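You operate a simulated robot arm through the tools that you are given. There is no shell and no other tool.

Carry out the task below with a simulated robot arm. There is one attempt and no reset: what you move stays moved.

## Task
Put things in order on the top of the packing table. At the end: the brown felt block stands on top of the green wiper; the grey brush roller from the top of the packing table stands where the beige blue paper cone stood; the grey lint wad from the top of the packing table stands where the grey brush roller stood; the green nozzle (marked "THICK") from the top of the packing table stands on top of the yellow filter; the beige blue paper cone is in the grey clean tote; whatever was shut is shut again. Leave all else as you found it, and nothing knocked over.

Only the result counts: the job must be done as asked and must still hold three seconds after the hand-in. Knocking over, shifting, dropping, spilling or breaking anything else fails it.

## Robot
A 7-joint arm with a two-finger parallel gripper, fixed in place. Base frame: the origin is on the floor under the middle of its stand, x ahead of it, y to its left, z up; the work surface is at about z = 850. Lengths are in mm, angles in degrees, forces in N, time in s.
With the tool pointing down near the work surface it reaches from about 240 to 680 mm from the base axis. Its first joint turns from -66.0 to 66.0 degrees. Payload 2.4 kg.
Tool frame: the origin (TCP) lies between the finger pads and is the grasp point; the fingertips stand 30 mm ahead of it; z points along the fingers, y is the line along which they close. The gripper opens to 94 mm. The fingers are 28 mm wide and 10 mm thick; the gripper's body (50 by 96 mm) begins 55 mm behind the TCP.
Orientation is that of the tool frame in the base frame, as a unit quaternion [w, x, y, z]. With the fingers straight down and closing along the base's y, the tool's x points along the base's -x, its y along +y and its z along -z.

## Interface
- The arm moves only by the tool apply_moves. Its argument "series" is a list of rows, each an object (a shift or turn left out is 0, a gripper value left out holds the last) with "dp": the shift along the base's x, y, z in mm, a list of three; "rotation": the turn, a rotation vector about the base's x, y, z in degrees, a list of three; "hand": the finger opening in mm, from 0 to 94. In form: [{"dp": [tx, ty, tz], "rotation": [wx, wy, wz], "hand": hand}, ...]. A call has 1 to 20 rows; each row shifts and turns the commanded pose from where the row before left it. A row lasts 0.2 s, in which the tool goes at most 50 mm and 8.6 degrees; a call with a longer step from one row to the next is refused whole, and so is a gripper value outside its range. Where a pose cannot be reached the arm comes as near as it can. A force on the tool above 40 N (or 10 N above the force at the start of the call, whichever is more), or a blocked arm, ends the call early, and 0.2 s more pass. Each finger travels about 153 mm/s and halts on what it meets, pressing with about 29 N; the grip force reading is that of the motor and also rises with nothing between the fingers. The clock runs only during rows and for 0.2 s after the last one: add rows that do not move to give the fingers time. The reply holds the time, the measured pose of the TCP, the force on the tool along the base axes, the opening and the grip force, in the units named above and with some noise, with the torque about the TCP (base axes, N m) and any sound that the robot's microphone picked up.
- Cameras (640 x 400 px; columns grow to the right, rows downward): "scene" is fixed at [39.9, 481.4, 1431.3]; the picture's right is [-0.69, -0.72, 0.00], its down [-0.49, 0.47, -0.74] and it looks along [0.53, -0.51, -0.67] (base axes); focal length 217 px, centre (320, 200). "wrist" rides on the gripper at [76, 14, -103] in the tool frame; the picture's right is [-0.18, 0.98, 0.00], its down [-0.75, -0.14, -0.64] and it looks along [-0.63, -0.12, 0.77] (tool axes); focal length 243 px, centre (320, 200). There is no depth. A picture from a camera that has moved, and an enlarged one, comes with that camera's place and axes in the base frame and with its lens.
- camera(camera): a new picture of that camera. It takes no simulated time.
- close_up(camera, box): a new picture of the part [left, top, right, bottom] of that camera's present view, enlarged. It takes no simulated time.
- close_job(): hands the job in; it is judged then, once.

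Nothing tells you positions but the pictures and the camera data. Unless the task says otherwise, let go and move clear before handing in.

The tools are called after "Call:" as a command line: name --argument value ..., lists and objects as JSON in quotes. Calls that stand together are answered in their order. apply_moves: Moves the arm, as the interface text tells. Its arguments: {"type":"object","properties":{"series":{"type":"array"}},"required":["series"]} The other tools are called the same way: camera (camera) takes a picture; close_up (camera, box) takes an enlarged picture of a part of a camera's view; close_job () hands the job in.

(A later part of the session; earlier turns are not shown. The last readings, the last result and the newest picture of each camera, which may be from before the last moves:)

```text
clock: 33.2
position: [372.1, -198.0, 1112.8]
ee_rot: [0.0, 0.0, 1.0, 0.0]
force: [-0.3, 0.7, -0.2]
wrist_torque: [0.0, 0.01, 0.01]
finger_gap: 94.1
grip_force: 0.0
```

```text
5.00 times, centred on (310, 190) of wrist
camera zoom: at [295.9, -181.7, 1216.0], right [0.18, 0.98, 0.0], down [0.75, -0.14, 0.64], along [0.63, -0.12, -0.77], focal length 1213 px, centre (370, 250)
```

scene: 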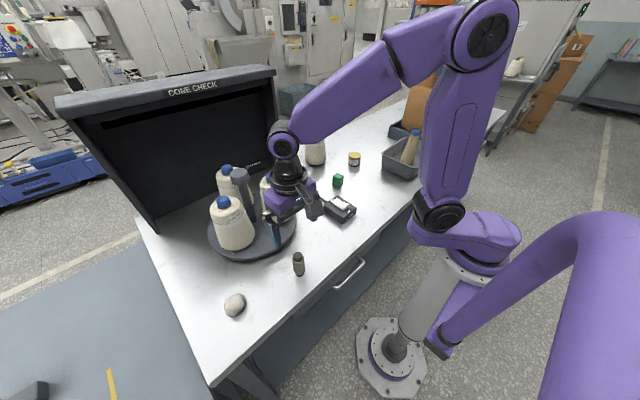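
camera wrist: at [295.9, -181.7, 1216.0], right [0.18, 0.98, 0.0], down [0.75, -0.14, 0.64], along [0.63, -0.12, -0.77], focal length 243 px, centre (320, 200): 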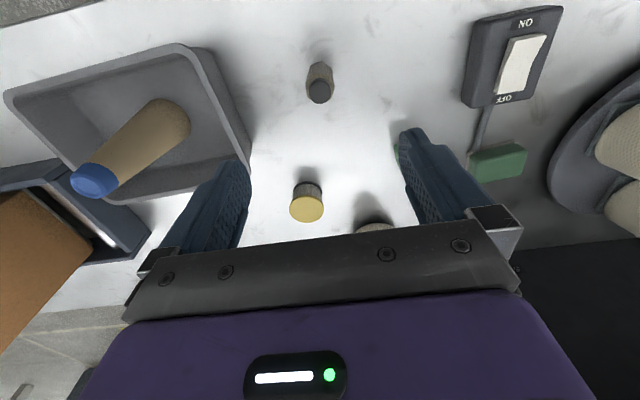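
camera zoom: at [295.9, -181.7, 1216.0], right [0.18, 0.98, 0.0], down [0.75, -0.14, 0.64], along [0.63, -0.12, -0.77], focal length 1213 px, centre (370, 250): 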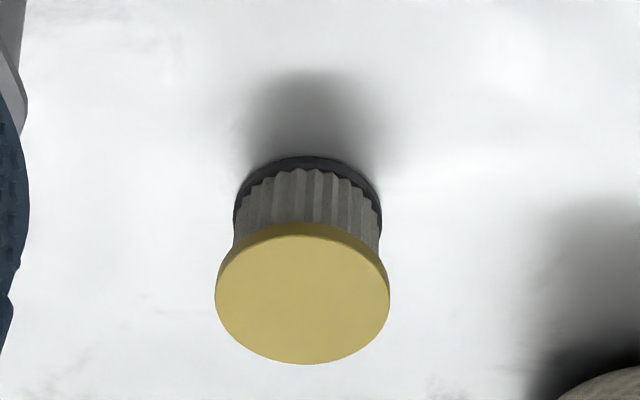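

The roller's base centre matches the old cone base within a millimetre or two, and I have the filter at about (574, -259), top z 896. Next I travel to the lint wad near (349, 479).

Call:
apply_moves --series '[{"dp": [-1.4, 38, 0]}, {"dp": [-1.4, 43, 0]}, {"dp": [-1.4, 43, 0]}, {"dp": [-1.4, 43, 0]}, {"dp": [-1.4, 43, 0]}, {"dp": [-1.4, 43, 0]}, {"dp": [-1.4, 43, 0]}, {"dp": [-1.4, 43, 0]}, {"dp": [-1.4, 43, 0]}, {"dp": [-1.4, 43, 0]}, {"dp": [-1.4, 43, 0]}, {"dp": [-1.4, 43, 0]}, {"dp": [-1.5, 43, 0]}, {"dp": [-1.5, 43, 0]}, {"dp": [-1.6, 43, 0]}, {"dp": [-1.6, 37.1, 0]}, {"dp": [0, 0, -40]}, {"dp": [0, 0, -40]}, {"dp": [0, 0, 0]}]'

Call:
camera --camera "wrist"

Call:
camera --camera "scene"

```text
clock: 37.2
position: [350.1, 476.7, 1030.9]
ee_rot: [0.001, -0.001, 1.0, 0.0]
force: [-0.7, -0.5, -0.1]
wrist_torque: [0.03, 0.04, -0.01]
finger_gap: 93.7
grip_force: 0.1
```

```text
taken
camera wrist: at [274.2, 494.0, 1134.0], right [0.18, 0.98, 0.0], down [0.75, -0.14, 0.64], along [0.63, -0.12, -0.77], focal length 243 px, centre (320, 200)
```

wrist: 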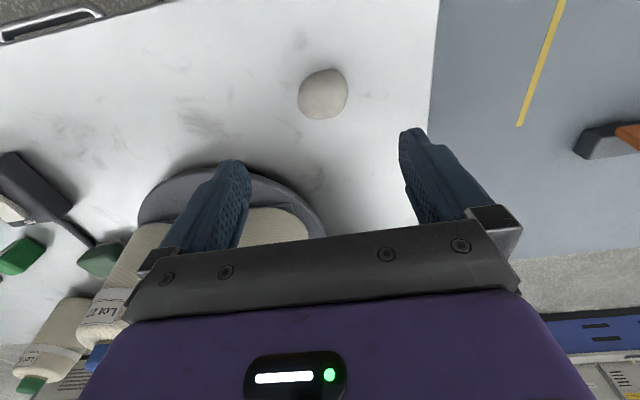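

```text
taken
```

scene: 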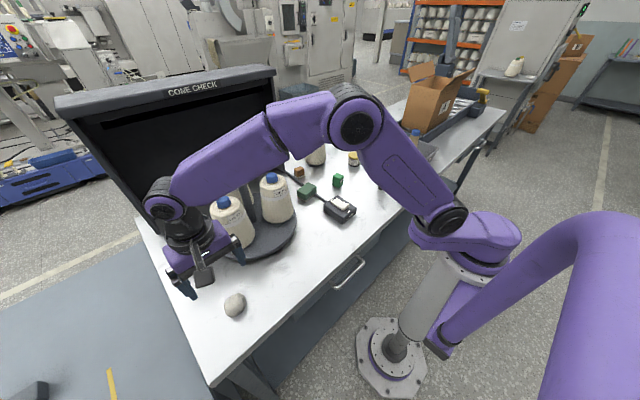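

Call:
close_up --camera "wrist" --box '[280, 50, 370, 140]'

Call:
close_up --camera "scene" --box '[210, 280, 260, 330]'

```text
4.44 times, centred on (325, 95) of wrist
camera zoom: at [274.2, 494.0, 1134.0], right [0.18, 0.98, 0.0], down [0.75, -0.14, 0.64], along [0.63, -0.12, -0.77], focal length 1078 px, centre (298, 667)
```

zoom: 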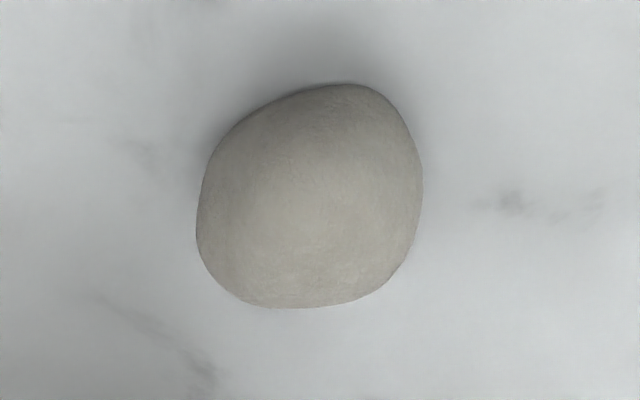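

```text
8.00 times, centred on (235, 305) of scene
camera zoom: at [39.9, 481.4, 1431.3], right [-0.69, -0.72, 0.0], down [-0.49, 0.47, -0.74], along [0.53, -0.51, -0.67], focal length 1735 px, centre (1000, -640)
```

zoom: 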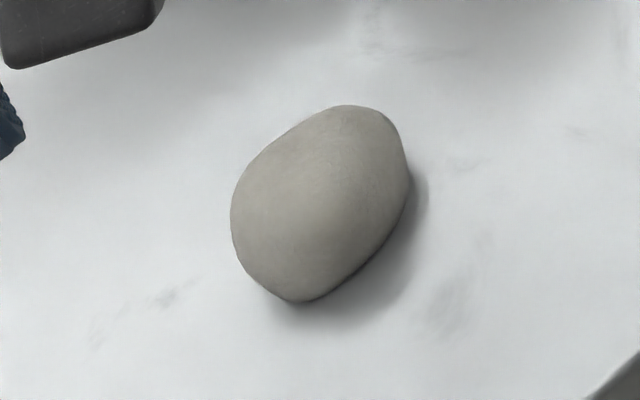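

The lint wad looks about 54 mm across and centred near (352, 480), with flat-ish sides facing the fingers. I centre on it and descend so the fingertips stop just above the table.

Call:
apply_moves --series '[{"dp": [2.5, 2, -30]}, {"dp": [0, 0, -40]}, {"dp": [0, 0, -30]}, {"dp": [0, 0, 0]}]'

Call:
camera --camera "wrist"

Call:
close_up --camera "scene" --box '[150, 200, 300, 340]'

```text
clock: 38.2
position: [354.6, 479.2, 932.2]
ee_rot: [0.0, -0.001, 1.0, 0.0]
force: [-0.2, -0.2, -0.3]
wrist_torque: [0.01, 0.02, -0.05]
finger_gap: 94.0
grip_force: 0.0
```

```text
taken
camera wrist: at [279.0, 496.8, 1034.4], right [0.18, 0.98, 0.0], down [0.75, -0.14, 0.64], along [0.63, -0.12, -0.77], focal length 243 px, centre (320, 200)
```

wrist: 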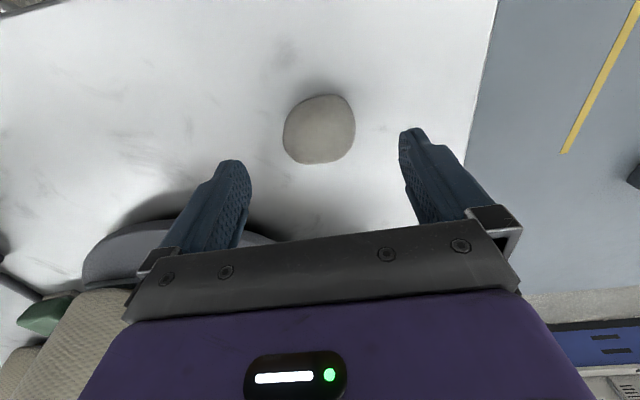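

```text
2.86 times, centred on (225, 270) of scene
camera zoom: at [39.9, 481.4, 1431.3], right [-0.69, -0.72, 0.0], down [-0.49, 0.47, -0.74], along [0.53, -0.51, -0.67], focal length 620 px, centre (591, 0)
```

zoom: 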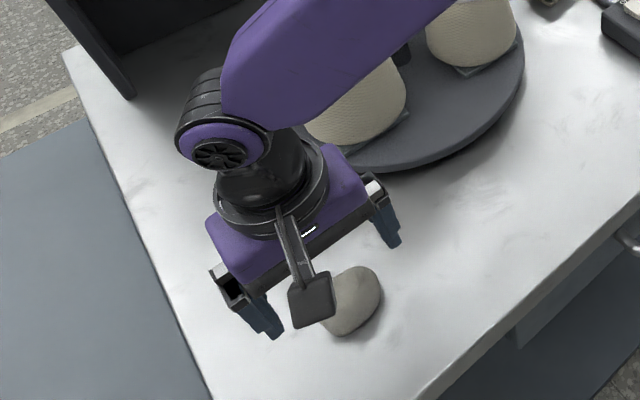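

Call:
apply_moves --series '[{"dp": [-3, 0, -20]}, {"dp": [0, 0, -18]}, {"dp": [0, 0, -8]}, {"dp": [0, 0, -2]}, {"dp": [0, 0, 0]}]'

Call:
camera --camera "wrist"

```text
clock: 39.4
position: [349.5, 481.1, 883.4]
ee_rot: [0.0, 0.0, 1.0, -0.001]
force: [0.6, 0.0, -0.5]
wrist_torque: [0.02, 0.03, -0.02]
finger_gap: 93.9
grip_force: 0.0
```

```text
taken
camera wrist: at [273.8, 496.9, 986.5], right [0.18, 0.98, 0.0], down [0.75, -0.14, 0.64], along [0.63, -0.12, -0.77], focal length 243 px, centre (320, 200)
```

wrist: 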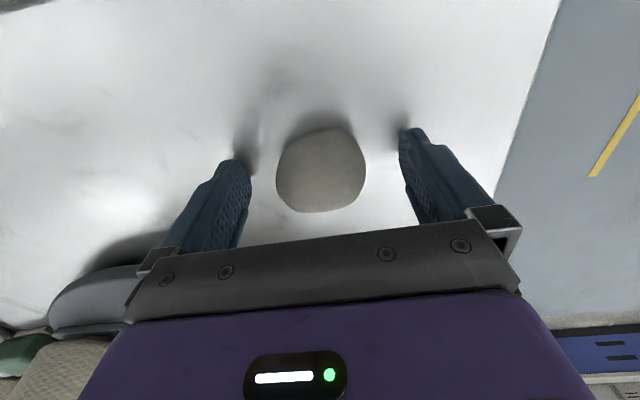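

The wad sits centred between the fingertips. I close on it slowly.

Call:
apply_moves --series '[{"hand": 75}, {"hand": 65}, {"hand": 58}, {"hand": 53}, {"hand": 48}, {"hand": 44}, {"hand": 40}, {"hand": 40}]'

Call:
camera --camera "wrist"

```text
clock: 41.2
position: [350.1, 480.7, 883.3]
ee_rot: [0.0, 0.0, 1.0, 0.0]
force: [0.5, 0.2, 0.0]
wrist_torque: [-0.02, -0.01, 0.01]
finger_gap: 47.7
grip_force: 28.9
```

```text
taken
camera wrist: at [273.9, 496.8, 986.6], right [0.18, 0.98, 0.0], down [0.75, -0.14, 0.64], along [0.63, -0.12, -0.77], focal length 243 px, centre (320, 200)
```

wrist: 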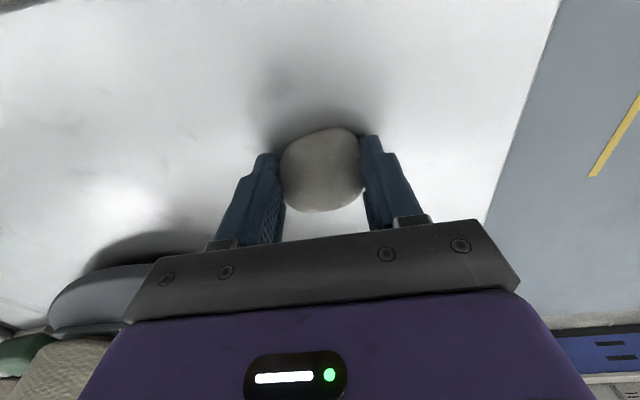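

Gripped at 48 mm. I lift the wad and carry it to the roller's old spot at about (315, 301).

Call:
apply_moves --series '[{"dp": [0, 0, 8]}, {"dp": [0, 0, 20]}, {"dp": [0, 0, 32]}, {"dp": [0, 0, 20]}, {"dp": [-6.5, -35, 0]}, {"dp": [-7, -38, 0]}, {"dp": [-7, -38, 0]}, {"dp": [-7, -38, 0]}, {"dp": [-6, -30.5, 0]}, {"dp": [0, 0, 0]}]'

Call:
camera --camera "wrist"

Call:
close_up --camera "scene" --box '[200, 180, 350, 320]'

```text
clock: 43.4
position: [314.9, 300.5, 963.2]
ee_rot: [0.0, 0.0, 1.0, 0.0]
force: [-0.7, 0.3, -1.1]
wrist_torque: [0.03, 0.0, 0.03]
finger_gap: 47.3
grip_force: 29.3
```

```text
taken
camera wrist: at [239.3, 316.6, 1066.6], right [0.18, 0.98, 0.0], down [0.75, -0.14, 0.64], along [0.63, -0.12, -0.77], focal length 243 px, centre (320, 200)
```

wrist: 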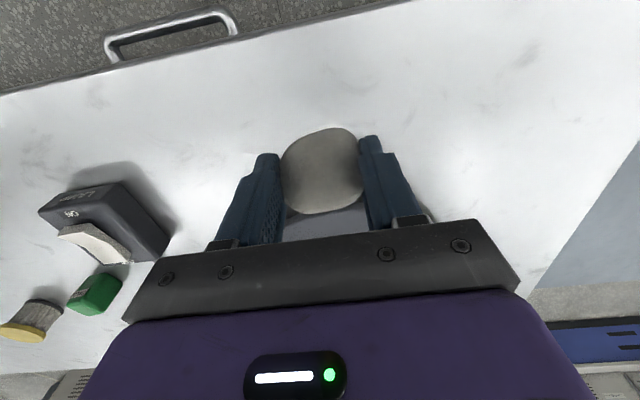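

```text
2.86 times, centred on (275, 250) of scene
camera zoom: at [39.9, 481.3, 1431.3], right [-0.69, -0.72, 0.0], down [-0.49, 0.47, -0.74], along [0.53, -0.51, -0.67], focal length 620 px, centre (449, 57)
```

zoom: 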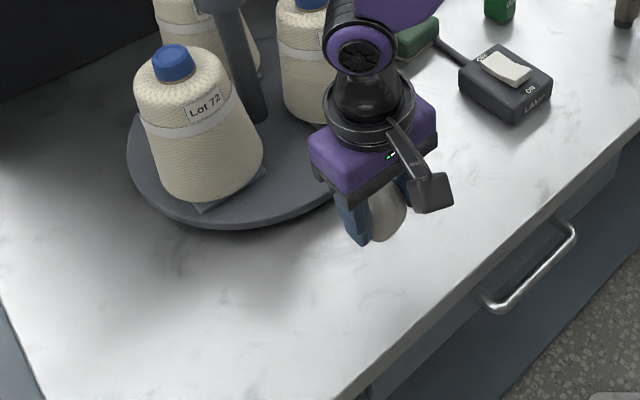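

Call:
apply_moves --series '[{"dp": [1, 0, -30]}, {"dp": [0, 0, -25]}, {"dp": [0, 0, -15]}, {"dp": [0, 0, -6]}, {"dp": [0, 0, -1.5]}, {"dp": [0, 0, 0]}]'

Call:
apply_moves --series '[{"dp": [0, 0, -1]}, {"dp": [0, 0, -0.7]}, {"dp": [0, 0, 0]}]'

```text
clock: 44.8
position: [315.9, 301.1, 885.3]
ee_rot: [0.001, 0.0, 1.0, 0.0]
force: [0.6, 0.2, -0.6]
wrist_torque: [0.01, -0.03, 0.02]
finger_gap: 48.7
grip_force: 29.0
```

```text
clock: 45.6
position: [317.1, 301.6, 883.7]
ee_rot: [0.0, 0.0, 1.0, 0.0]
force: [-0.1, -0.4, 0.0]
wrist_torque: [-0.01, 0.0, -0.06]
finger_gap: 48.9
grip_force: 28.9
```

Call:
apply_moves --series '[{"dp": [0, 0, -0.7]}, {"dp": [0, 0, 0]}]'

Call:
camera --camera "wrist"

Call:
close_up --camera "scene" --box '[270, 220, 330, 290]'

```text
clock: 46.2
position: [317.4, 300.7, 883.2]
ee_rot: [-0.001, 0.0, 1.0, 0.0]
force: [0.8, -0.8, 2.0]
wrist_torque: [0.06, -0.01, 0.01]
finger_gap: 48.8
grip_force: 29.2
```

```text
taken
camera wrist: at [241.4, 316.5, 986.4], right [0.18, 0.98, 0.0], down [0.75, -0.14, 0.64], along [0.63, -0.12, -0.77], focal length 243 px, centre (320, 200)
```

wrist: 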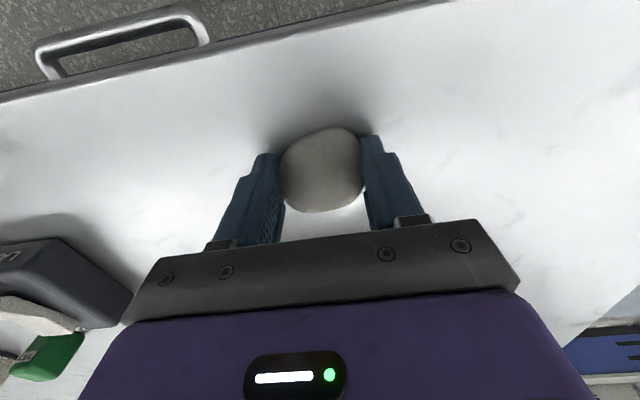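

```text
5.71 times, centred on (300, 255) of scene
camera zoom: at [39.8, 481.3, 1431.3], right [-0.69, -0.72, 0.0], down [-0.49, 0.47, -0.74], along [0.53, -0.51, -0.67], focal length 1239 px, centre (434, -114)
```

zoom: 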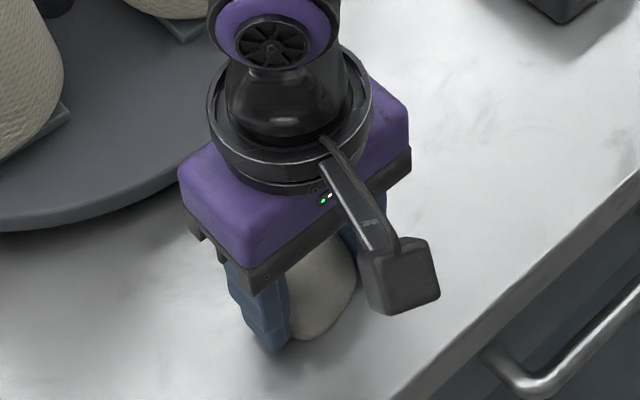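

Light contact is felt and the height matches the pick-up height, so the wad is resting on the table. I open slowly and rise.

Call:
apply_moves --series '[{"dp": [0, 0, -0.5]}, {"hand": 50}, {"hand": 53}, {"hand": 58}, {"hand": 66}, {"hand": 78}, {"hand": 90}, {"hand": 94}, {"dp": [0, 0, 0]}]'

Call:
camera --camera "wrist"

```text
clock: 48.2
position: [315.9, 300.9, 883.1]
ee_rot: [-0.001, 0.0, 1.0, 0.001]
force: [-0.2, 0.2, 0.3]
wrist_torque: [-0.01, 0.02, -0.02]
finger_gap: 94.1
grip_force: 0.0
```

```text
taken
camera wrist: at [241.0, 316.3, 985.8], right [0.18, 0.98, 0.0], down [0.75, -0.14, 0.64], along [0.63, -0.12, -0.77], focal length 243 px, centre (320, 200)
```

wrist: 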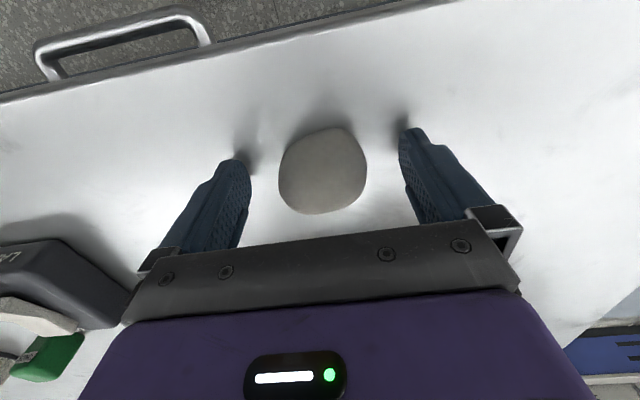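

The wad is standing free on the roller's old spot. I rise straight up and check it.

Call:
apply_moves --series '[{"dp": [0, 0, 15]}, {"dp": [0, 0, 30]}, {"dp": [0, 0, 45]}, {"dp": [0, 0, 45]}, {"dp": [0, 0, 45]}, {"dp": [0, 0, 45]}, {"dp": [0, 0, 0]}]'

Call:
camera --camera "wrist"

Call:
close_up --camera "scene" --box '[280, 240, 330, 290]'

```text
clock: 49.8
position: [313.6, 299.7, 1108.6]
ee_rot: [-0.001, 0.0, 1.0, 0.0]
force: [-0.2, -0.2, 0.2]
wrist_torque: [-0.01, 0.02, 0.0]
finger_gap: 94.0
grip_force: 0.1
```

```text
taken
camera wrist: at [238.4, 316.0, 1211.6], right [0.18, 0.98, 0.0], down [0.75, -0.14, 0.64], along [0.63, -0.12, -0.77], focal length 243 px, centre (320, 200)
```

wrist: 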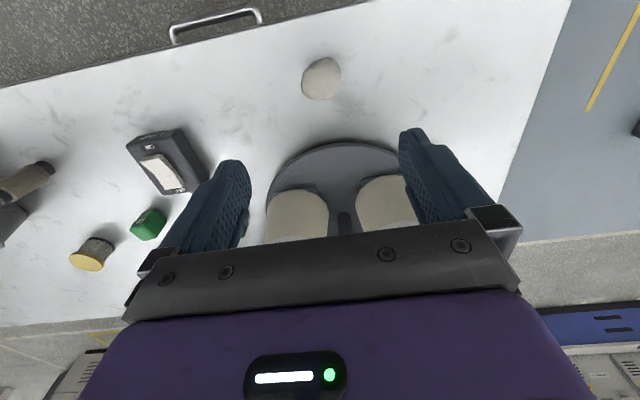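

```text
8.00 times, centred on (305, 265) of scene
camera zoom: at [39.9, 481.3, 1431.3], right [-0.69, -0.72, 0.0], down [-0.49, 0.47, -0.74], along [0.53, -0.51, -0.67], focal length 1735 px, centre (440, -320)
```

zoom: 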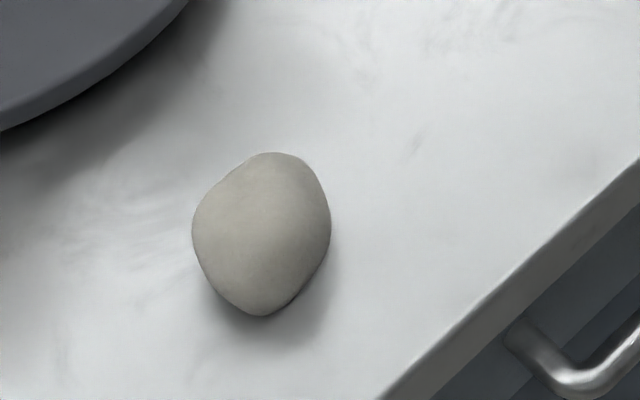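

The wad sits where the roller stood. Next I go to the green THICK nozzle near (513, -84), turning the tool about 18° to match its faces on the way.

Call:
apply_moves --series '[{"dp": [19.5, -38, 0], "rotation": [0, 0, 1.8]}, {"dp": [19.5, -38, 0], "rotation": [0, 0, 1.8]}, {"dp": [19.5, -38, 0], "rotation": [0, 0, 1.8]}, {"dp": [19.5, -38, 0], "rotation": [0, 0, 1.8]}, {"dp": [19.5, -38, 0], "rotation": [0, 0, 1.8]}, {"dp": [19.5, -38, 0], "rotation": [0, 0, 1.8]}, {"dp": [19.5, -38, 0], "rotation": [0, 0, 1.8]}, {"dp": [19.5, -38, 0], "rotation": [0, 0, 1.8]}, {"dp": [19.5, -38, 0], "rotation": [0, 0, 1.8]}, {"dp": [22, -42, 0], "rotation": [0, 0, 1.8]}, {"dp": [0, 0, -40]}, {"dp": [0, 0, -30]}, {"dp": [0, 0, 0]}]'

Call:
camera --camera "wrist"

Call:
camera --camera "scene"

```text
clock: 52.6
position: [513.5, -83.6, 1039.5]
ee_rot: [0.001, -0.156, 0.988, 0.0]
force: [0.5, 0.7, -0.2]
wrist_torque: [-0.01, 0.01, 0.0]
finger_gap: 93.9
grip_force: 0.1
```

```text
taken
camera wrist: at [436.8, -91.0, 1142.0], right [-0.13, 0.99, 0.0], down [0.76, 0.1, 0.64], along [0.64, 0.08, -0.77], focal length 243 px, centre (320, 200)
```

wrist: 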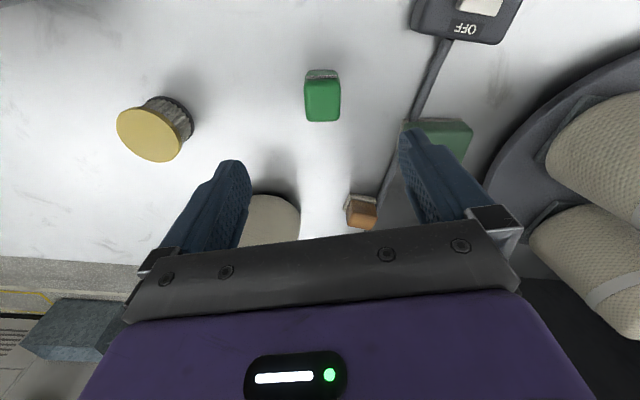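

```text
taken
```

scene: 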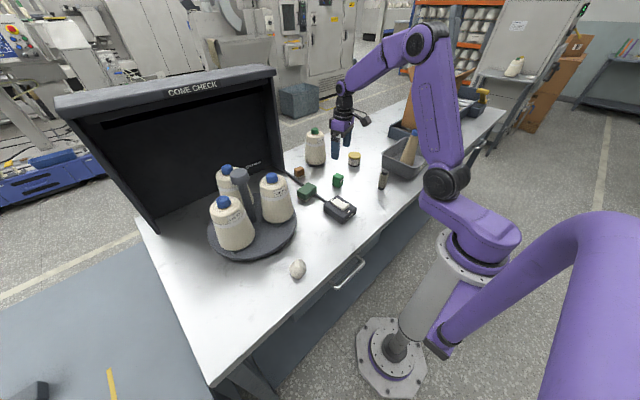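

Call:
close_up --camera "wrist" --box '[280, 50, 370, 140]'

Call:
close_up --camera "wrist" --box '[330, 100, 490, 240]'

Call:
close_up --camera "wrist" --box '[100, 80, 210, 170]'

```text
4.44 times, centred on (325, 95) of wrist
camera zoom: at [436.8, -91.0, 1142.0], right [-0.13, 0.99, 0.0], down [0.76, 0.1, 0.64], along [0.64, 0.08, -0.77], focal length 1078 px, centre (298, 667)
```

zoom: 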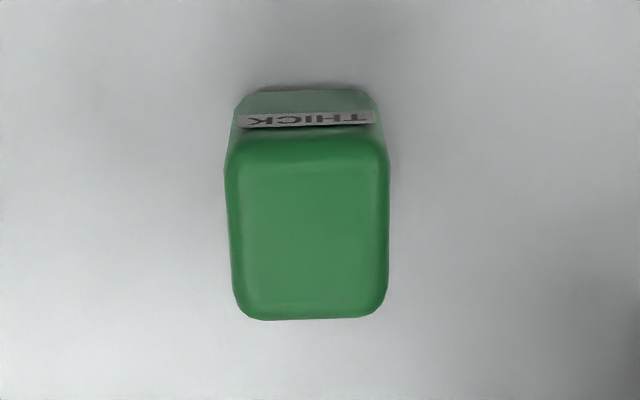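

```text
2.86 times, centred on (410, 170) of wrist
camera zoom: at [436.8, -91.0, 1142.0], right [-0.13, 0.99, 0.0], down [0.76, 0.1, 0.64], along [0.64, 0.08, -0.77], focal length 693 px, centre (63, 286)
```

zoom: 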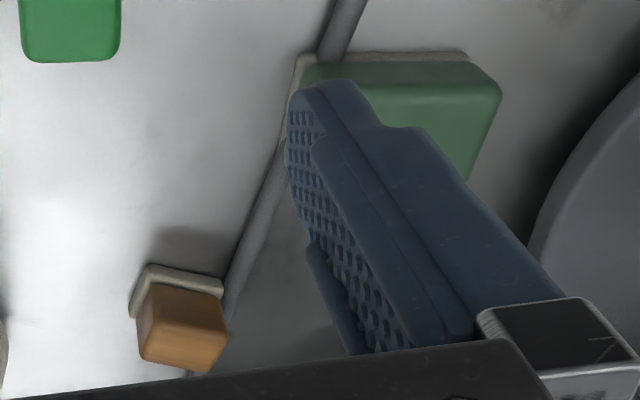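

```text
4.44 times, centred on (155, 125) of wrist
camera zoom: at [436.8, -91.0, 1142.0], right [-0.13, 0.99, 0.0], down [0.76, 0.1, 0.64], along [0.64, 0.08, -0.77], focal length 1078 px, centre (1053, 533)
```

zoom: 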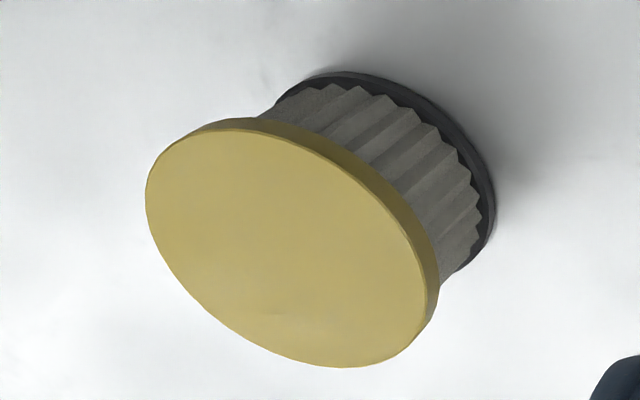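

The nozzle's edges are actually turned about 7.6° rather than 18°, and it is about 37 mm wide and 43 mm tall, centred near (516, -79). I turn back 10.4°, centre and descend partway for a check.

Call:
apply_moves --series '[{"dp": [1.5, 0.5, -20], "rotation": [0, 0, -5.2]}, {"dp": [1.5, 0.5, -30], "rotation": [0, 0, -5.2]}, {"dp": [0, 0, -30]}, {"dp": [0, 0, 0]}]'

Call:
camera --camera "wrist"

Call:
close_up --camera "wrist" --box '[270, 70, 370, 190]'

```text
clock: 53.6
position: [518.7, -82.2, 957.8]
ee_rot: [-0.001, -0.066, 0.998, 0.0]
force: [0.4, 0.3, -0.3]
wrist_torque: [-0.01, 0.02, -0.02]
finger_gap: 93.8
grip_force: 0.2
```

```text
taken
camera wrist: at [441.6, -76.8, 1060.3], right [0.05, 1.0, 0.0], down [0.77, -0.04, 0.64], along [0.64, -0.03, -0.77], focal length 243 px, centre (320, 200)
```

wrist: 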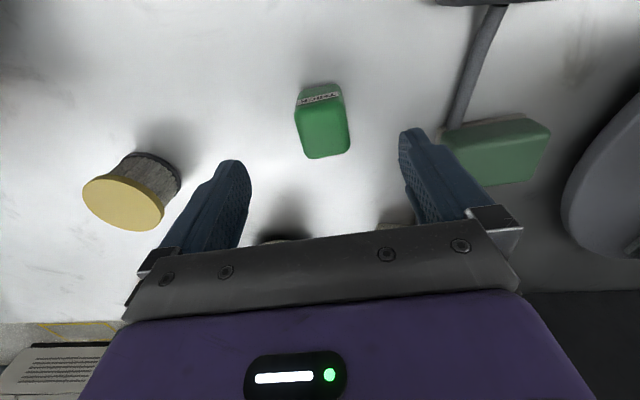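

```text
3.33 times, centred on (320, 130) of wrist
camera zoom: at [441.6, -76.8, 1060.3], right [0.05, 1.0, 0.0], down [0.77, -0.04, 0.64], along [0.64, -0.03, -0.77], focal length 809 px, centre (320, 433)
```

zoom: 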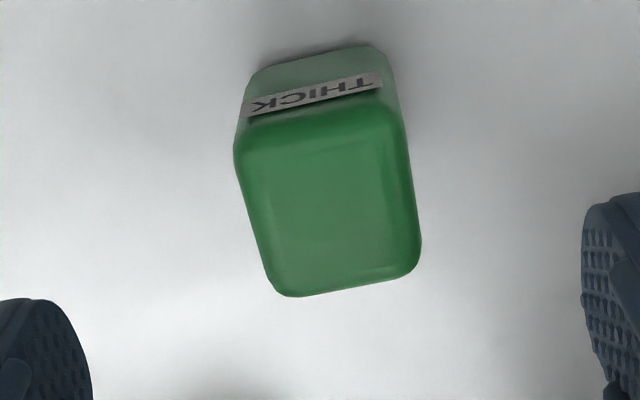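

The fingers now line up with the nozzle's faces. I make a small correction, descend to grip height and close.

Call:
apply_moves --series '[{"dp": [-1.5, 1.5, -25]}, {"dp": [0, 0, -25]}, {"dp": [0, 0, -16]}, {"dp": [0, 0, -5]}, {"dp": [0, 0, 0]}]'

Call:
camera --camera "wrist"

```text
clock: 54.8
position: [516.8, -80.6, 887.1]
ee_rot: [0.0, -0.066, 0.998, 0.0]
force: [-0.1, -0.3, -0.1]
wrist_torque: [0.0, -0.04, 0.0]
finger_gap: 94.2
grip_force: 0.0
```

```text
taken
camera wrist: at [439.5, -75.2, 990.2], right [0.05, 1.0, 0.0], down [0.77, -0.04, 0.64], along [0.64, -0.03, -0.77], focal length 243 px, centre (320, 200)
```

wrist: 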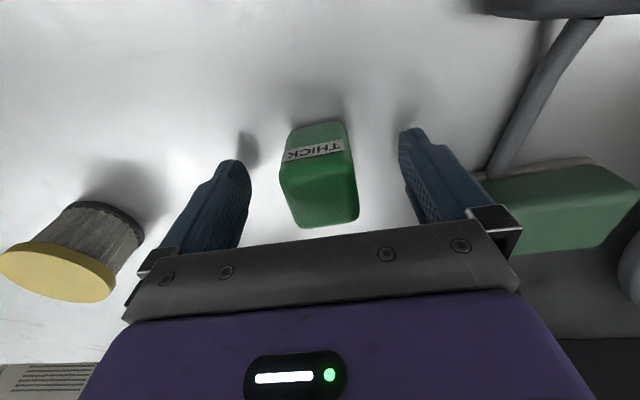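

Call:
apply_moves --series '[{"hand": 75}, {"hand": 60}, {"hand": 50}, {"hand": 42}, {"hand": 36}, {"hand": 30}, {"hand": 27}, {"hand": 27}]'

Call:
camera --camera "wrist"

```text
clock: 56.6
position: [516.8, -81.7, 887.5]
ee_rot: [0.0, -0.066, 0.998, 0.001]
force: [-0.3, -1.1, 1.7]
wrist_torque: [0.03, 0.02, 0.02]
finger_gap: 39.5
grip_force: 28.6
```

```text
taken
camera wrist: at [439.4, -75.2, 990.4], right [0.05, 1.0, 0.0], down [0.77, -0.04, 0.64], along [0.64, -0.03, -0.77], focal length 243 px, centre (320, 200)
```

wrist: 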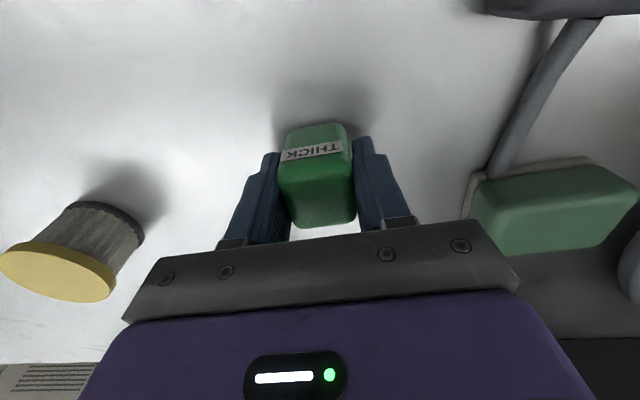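

Gripped at 39.5 mm. I lift the nozzle and carry it over the yellow filter, at about (574, -259), staying high.

Call:
apply_moves --series '[{"dp": [0, 0, 8]}, {"dp": [0, 0, 20]}, {"dp": [0, 0, 32]}, {"dp": [0, 0, 40]}, {"dp": [11, -35, 0]}, {"dp": [12, -38, 0]}, {"dp": [12, -38, 0]}, {"dp": [12, -38, 0]}, {"dp": [10.8, -31.3, 0]}, {"dp": [0, 0, 0]}]'

Call:
camera --camera "wrist"

Call:
close_up --camera "scene" --box '[300, 90, 420, 190]'

```text
clock: 58.8
position: [571.9, -262.5, 986.5]
ee_rot: [0.0, -0.066, 0.998, 0.0]
force: [-0.5, 0.4, -0.9]
wrist_torque: [-0.01, 0.03, 0.0]
finger_gap: 39.6
grip_force: 29.0
```

```text
taken
camera wrist: at [495.2, -257.2, 1089.9], right [0.05, 1.0, 0.0], down [0.77, -0.04, 0.64], along [0.64, -0.03, -0.77], focal length 243 px, centre (320, 200)
```

wrist: 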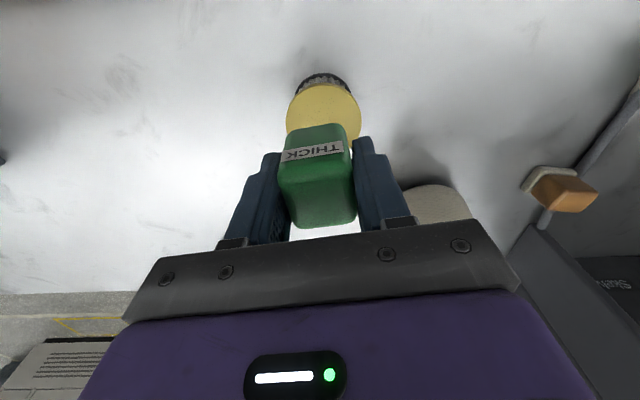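

```text
4.00 times, centred on (360, 140) of scene
camera zoom: at [39.9, 481.3, 1431.3], right [-0.69, -0.72, 0.0], down [-0.49, 0.47, -0.74], along [0.53, -0.51, -0.67], focal length 867 px, centre (160, 440)
```

zoom: 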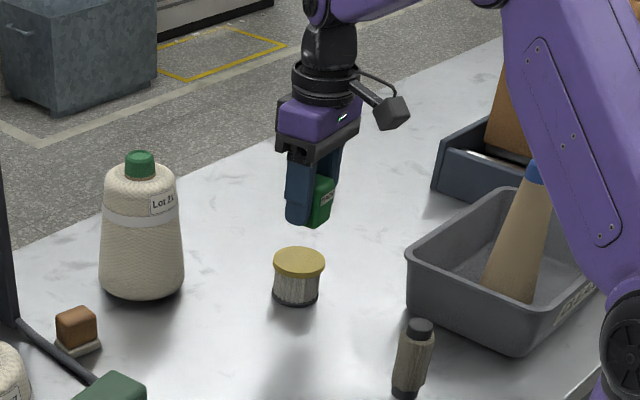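

Call:
close_up --camera "wrist" --box '[270, 60, 380, 160]'

```text
4.00 times, centred on (325, 110) of wrist
camera zoom: at [495.2, -257.2, 1089.9], right [0.05, 1.0, 0.0], down [0.77, -0.04, 0.64], along [0.64, -0.03, -0.77], focal length 970 px, centre (300, 560)
```

zoom: 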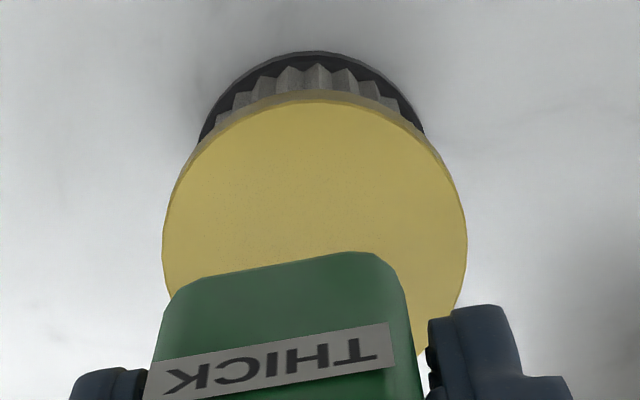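

From above, the filter's centre is about (575, -258) and the held nozzle about 2 mm short of it. I correct and lower until just above the filter.

Call:
apply_moves --series '[{"dp": [2, 1.3, -15]}, {"dp": [0, 0, -15]}, {"dp": [0, 0, -12]}, {"dp": [0, 0, -5]}, {"dp": [0, 0, 0]}]'

Call:
camera --camera "wrist"

Call:
close_up --camera "scene" --box '[330, 110, 390, 180]'

```text
clock: 60.0
position: [575.4, -259.9, 938.0]
ee_rot: [0.0, -0.067, 0.998, 0.001]
force: [0.6, -0.2, -0.4]
wrist_torque: [0.06, 0.02, 0.01]
finger_gap: 39.7
grip_force: 28.6
```

```text
taken
camera wrist: at [498.0, -253.9, 1042.6], right [0.05, 1.0, 0.0], down [0.77, -0.04, 0.64], along [0.64, -0.03, -0.77], focal length 243 px, centre (320, 200)
```

wrist: 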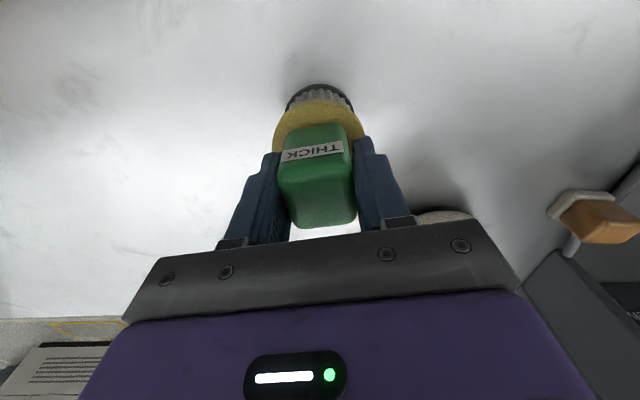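

```text
5.71 times, centred on (360, 145) of scene
camera zoom: at [39.9, 481.3, 1431.3], right [-0.69, -0.72, 0.0], down [-0.49, 0.47, -0.74], along [0.53, -0.51, -0.67], focal length 1239 px, centre (91, 514)
```

zoom: 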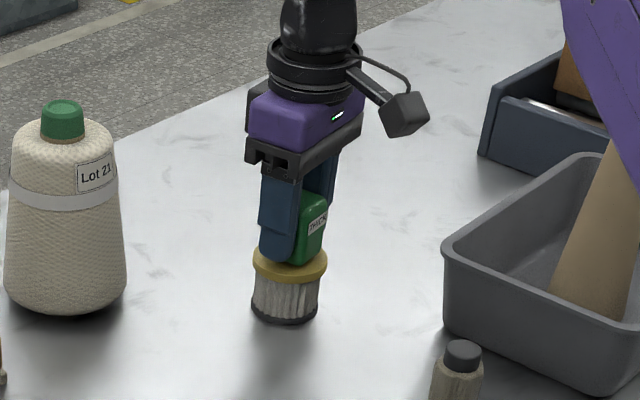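

The nozzle is centred just above the filter's cap. I step down, feeling for contact.

Call:
apply_moves --series '[{"dp": [0, 0, -1.5]}, {"dp": [0, 0, -1]}, {"dp": [0, 0, 0]}]'

Call:
apply_moves --series '[{"dp": [0, 0, -1]}, {"dp": [0, 0, 0]}]'

```text
clock: 60.8
position: [575.3, -259.2, 936.4]
ee_rot: [-0.001, -0.066, 0.998, 0.0]
force: [-0.8, 0.2, 3.8]
wrist_torque: [0.02, 0.1, 0.01]
finger_gap: 39.4
grip_force: 28.5
```

```text
clock: 61.4
position: [576.3, -259.7, 937.7]
ee_rot: [0.001, -0.066, 0.998, -0.001]
force: [-3.3, 1.8, 15.5]
wrist_torque: [0.11, 0.23, -0.01]
finger_gap: 39.5
grip_force: 28.7
```

Contact is clear at about 15 N. I relieve it slightly, release slowly and check before rising.

Call:
apply_moves --series '[{"dp": [0, 0, 0.8]}, {"dp": [0, 0, 0]}, {"hand": 41}, {"hand": 44}, {"hand": 50}, {"hand": 60}, {"hand": 72}, {"hand": 80}, {"dp": [0, 0, 0]}]'

Call:
camera --camera "wrist"

Call:
close_up --camera "scene" --box '[330, 110, 390, 180]'

```text
clock: 63.4
position: [576.4, -259.6, 936.6]
ee_rot: [0.0, -0.067, 0.998, 0.0]
force: [0.4, -1.0, 0.5]
wrist_torque: [0.0, 0.01, -0.01]
finger_gap: 80.3
grip_force: 0.0
```

```text
taken
camera wrist: at [498.4, -253.8, 1039.9], right [0.05, 1.0, 0.0], down [0.77, -0.04, 0.64], along [0.64, -0.03, -0.77], focal length 243 px, centre (320, 200)
```

wrist: 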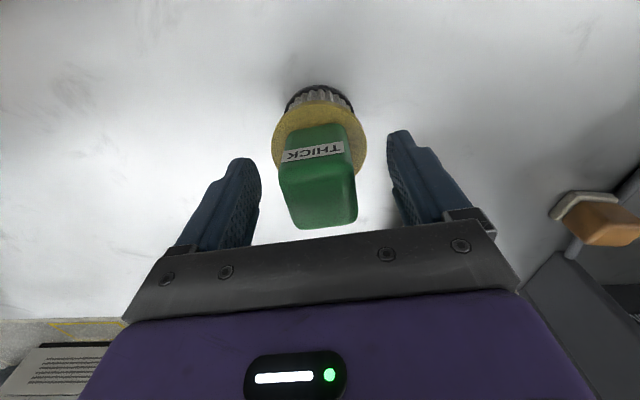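

```text
5.71 times, centred on (360, 145) of scene
camera zoom: at [39.9, 481.4, 1431.3], right [-0.69, -0.72, 0.0], down [-0.49, 0.47, -0.74], along [0.53, -0.51, -0.67], focal length 1239 px, centre (91, 514)
```

zoom: 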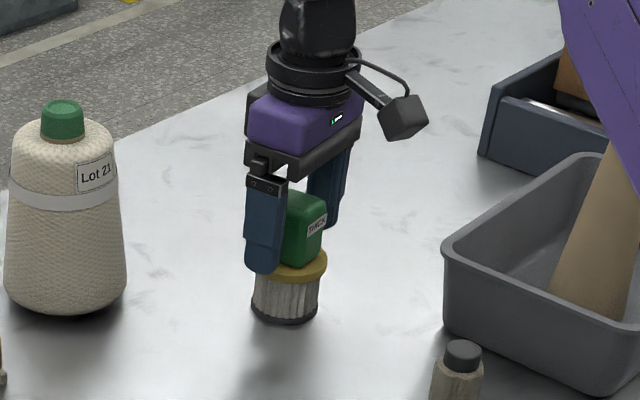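

The nozzle stands squarely on the filter. I rise clear, square up the tool and move toward the brown felt block near (683, -3).

Call:
apply_moves --series '[{"dp": [0, 0, 10], "hand": 84}, {"dp": [0, 0, 25], "hand": 90}, {"dp": [0, 0, 40], "hand": 94}, {"dp": [0, 0, 45]}, {"dp": [0, 0, 45]}, {"dp": [2, 36, 0], "rotation": [0, 0, -1.5]}, {"dp": [4, 42, 0], "rotation": [0, 0, -1.5]}, {"dp": [4, 42, 0], "rotation": [0, 0, -1.5]}, {"dp": [4, 42, 0], "rotation": [0, 0, -1.5]}, {"dp": [4, 42, 0], "rotation": [0, 0, -1.6]}, {"dp": [8, 44, 0]}, {"dp": [0, 0, -30]}, {"dp": [0, 0, 0]}]'

Call:
camera --camera "wrist"

Call:
camera --camera "scene"

```text
clock: 66.2
position: [600.4, -11.0, 1070.3]
ee_rot: [0.001, 0.001, 1.0, 0.0]
force: [0.4, -0.3, -0.6]
wrist_torque: [-0.03, 0.01, 0.0]
finger_gap: 94.0
grip_force: 0.1
```

```text
taken
camera wrist: at [525.2, 4.3, 1172.5], right [0.18, 0.98, 0.0], down [0.75, -0.14, 0.64], along [0.63, -0.12, -0.77], focal length 243 px, centre (320, 200)
```

wrist: 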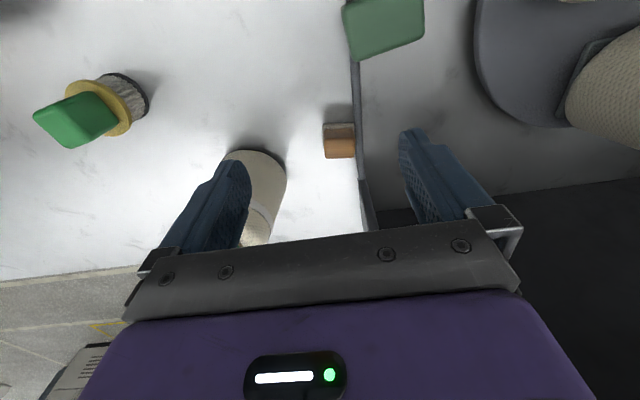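

```text
taken
```

scene: 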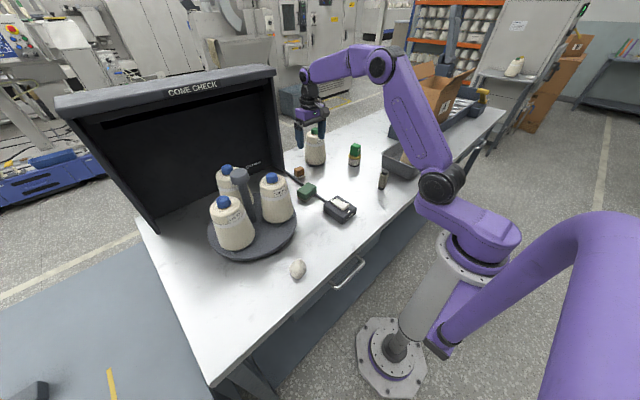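

Call:
close_up --camera "wrist" --box '[300, 100, 390, 190]'

Call:
close_up --camera "wrist" --box '[320, 0, 450, 90]'

Call:
close_up --camera "scene" --box '[280, 155, 330, 205]'

```text
4.44 times, centred on (345, 145) of wrist
camera zoom: at [525.2, 4.3, 1172.5], right [0.18, 0.98, 0.0], down [0.75, -0.14, 0.64], along [0.63, -0.12, -0.77], focal length 1078 px, centre (209, 444)
```

zoom: 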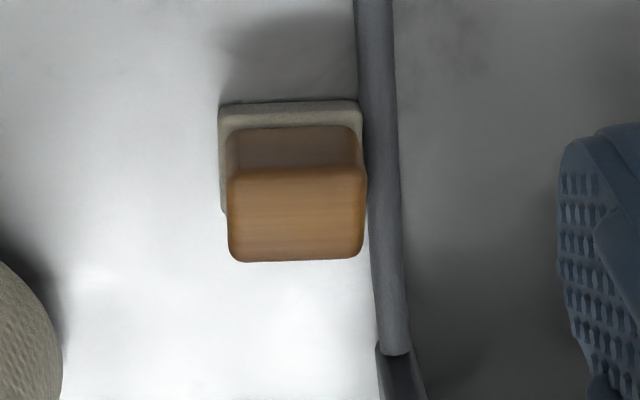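

```text
4.44 times, centred on (385, 45) of wrist
camera zoom: at [525.2, 4.3, 1172.5], right [0.18, 0.98, 0.0], down [0.75, -0.14, 0.64], along [0.63, -0.12, -0.77], focal length 1078 px, centre (31, 889)
```

zoom: 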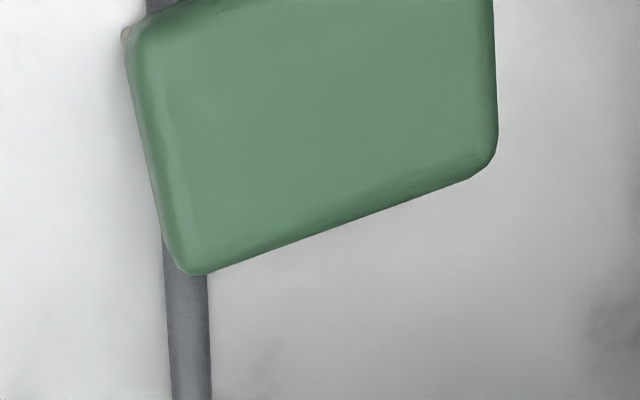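

```text
8.00 times, centred on (305, 180) of scene
camera zoom: at [39.9, 481.4, 1431.3], right [-0.69, -0.72, 0.0], down [-0.49, 0.47, -0.74], along [0.53, -0.51, -0.67], focal length 1735 px, centre (440, 360)
```

zoom: 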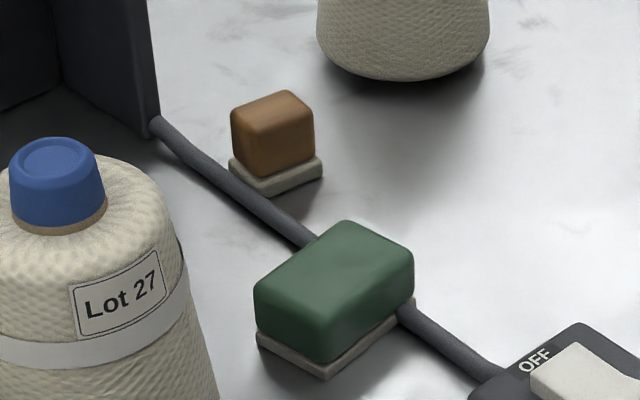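

The felt block (about 40 by 29 mm, top near z 889) sits at about (677, 2), turned about -10°, with the cable hugging its +y side and top of cable near z 862. I'll grip it from above with fingertips kept above the cable; first I approach and check.

Call:
apply_moves --series '[{"dp": [19, 3, 0], "rotation": [0, 0, -2.6]}, {"dp": [19, 3, 0], "rotation": [0, 0, -2.6]}, {"dp": [19, 3, 0], "rotation": [0, 0, -2.6]}, {"dp": [18.8, 3.1, 0], "rotation": [0, 0, -2.6]}, {"dp": [0, 0, -30]}, {"dp": [0, 0, -40]}, {"dp": [0, 0, -30]}, {"dp": [0, 0, 0]}]'

Call:
camera --camera "wrist"

Call:
close_up --camera "wrist" --box '[260, 70, 400, 200]'

Call:
camera --camera "scene"

```text
clock: 68.0
position: [676.7, 0.0, 971.8]
ee_rot: [0.0, 0.091, 0.996, -0.001]
force: [-0.2, 0.1, 0.6]
wrist_torque: [0.04, -0.02, 0.0]
finger_gap: 94.0
grip_force: 0.0
```

```text
taken
camera wrist: at [605.4, 29.4, 1074.6], right [0.36, 0.93, 0.0], down [0.72, -0.28, 0.64], along [0.6, -0.23, -0.77], focal length 243 px, centre (320, 200)
```

wrist: 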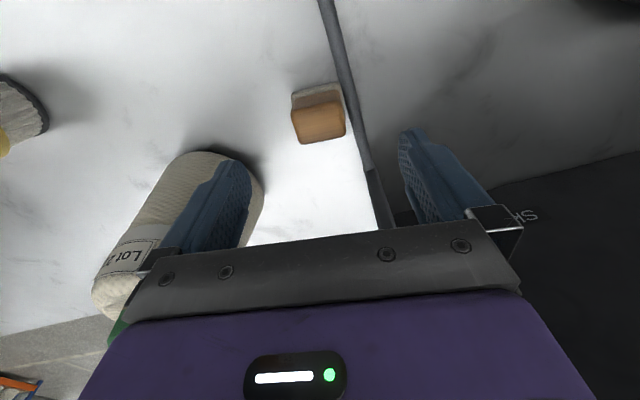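

```text
3.08 times, centred on (330, 135) of wrist
camera zoom: at [605.4, 29.4, 1074.6], right [0.36, 0.93, 0.0], down [0.72, -0.28, 0.64], along [0.6, -0.23, -0.77], focal length 746 px, centre (289, 400)
```

zoom: 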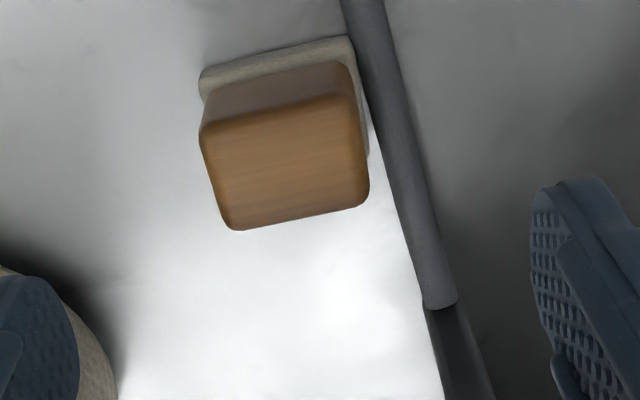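

```text
taken
```

scene: 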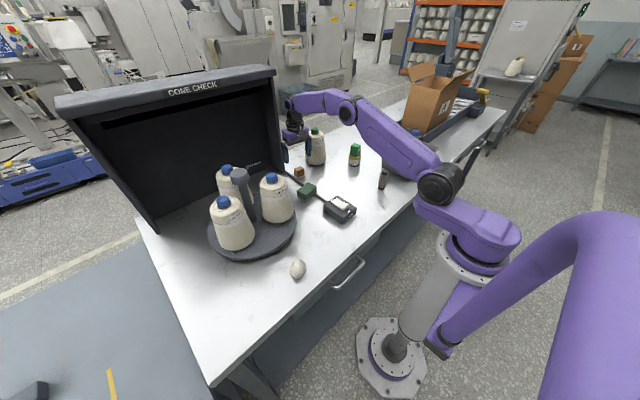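

Alignment is good and the fingers clear the Lot 21 cone and the booth. I descend to keep the fingertips about 5 mm above the cable.

Call:
apply_moves --series '[{"dp": [-1, 0, -25]}, {"dp": [0, 0, -25]}, {"dp": [0, 0, -15]}, {"dp": [0, 0, -8]}, {"dp": [0, 0, 0]}]'

Call:
camera --camera "wrist"

Call:
close_up --camera "scene" --box '[260, 110, 350, 210]'

```text
clock: 69.2
position: [677.4, -0.2, 897.4]
ee_rot: [0.0, 0.09, 0.996, -0.001]
force: [0.5, 0.7, 1.1]
wrist_torque: [-0.01, 0.03, 0.0]
finger_gap: 94.2
grip_force: 0.1
```

```text
taken
camera wrist: at [604.6, 29.3, 1001.6], right [0.36, 0.93, 0.0], down [0.72, -0.28, 0.64], along [0.6, -0.23, -0.77], focal length 243 px, centre (320, 200)
```

wrist: 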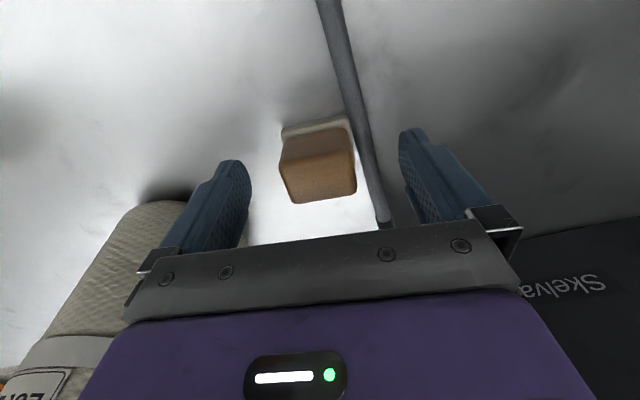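

```text
4.00 times, centred on (305, 160) of scene
camera zoom: at [39.9, 481.4, 1431.3], right [-0.69, -0.72, 0.0], down [-0.49, 0.47, -0.74], along [0.53, -0.51, -0.67], focal length 867 px, centre (380, 360)
```

zoom: 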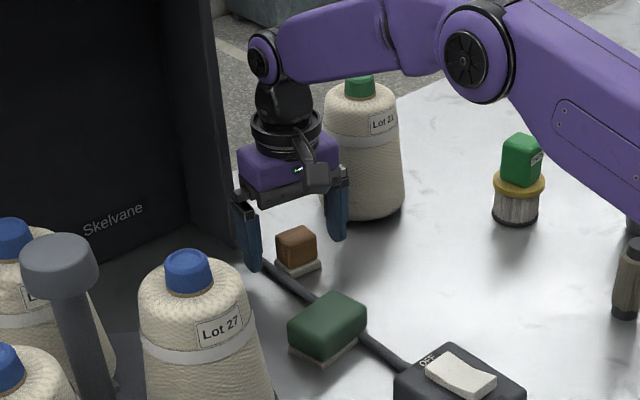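

The felt block sits between the fingers, which hover above the cable. I close on it.

Call:
apply_moves --series '[{"hand": 75}, {"hand": 62}, {"hand": 52}, {"hand": 45}, {"hand": 39}, {"hand": 33}, {"hand": 29}, {"hand": 29}]'

Call:
camera --camera "wrist"

```text
clock: 71.0
position: [676.6, -0.2, 898.5]
ee_rot: [0.0, 0.091, 0.996, 0.0]
force: [-0.1, -0.9, 1.4]
wrist_torque: [0.0, 0.01, 0.05]
finger_gap: 43.1
grip_force: 29.1
```

```text
taken
camera wrist: at [604.5, 29.3, 1001.8], right [0.36, 0.93, 0.0], down [0.72, -0.28, 0.64], along [0.6, -0.23, -0.77], focal length 243 px, centre (320, 200)
```

wrist: 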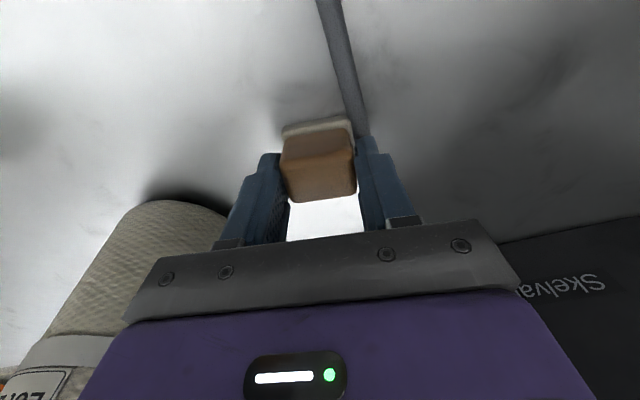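

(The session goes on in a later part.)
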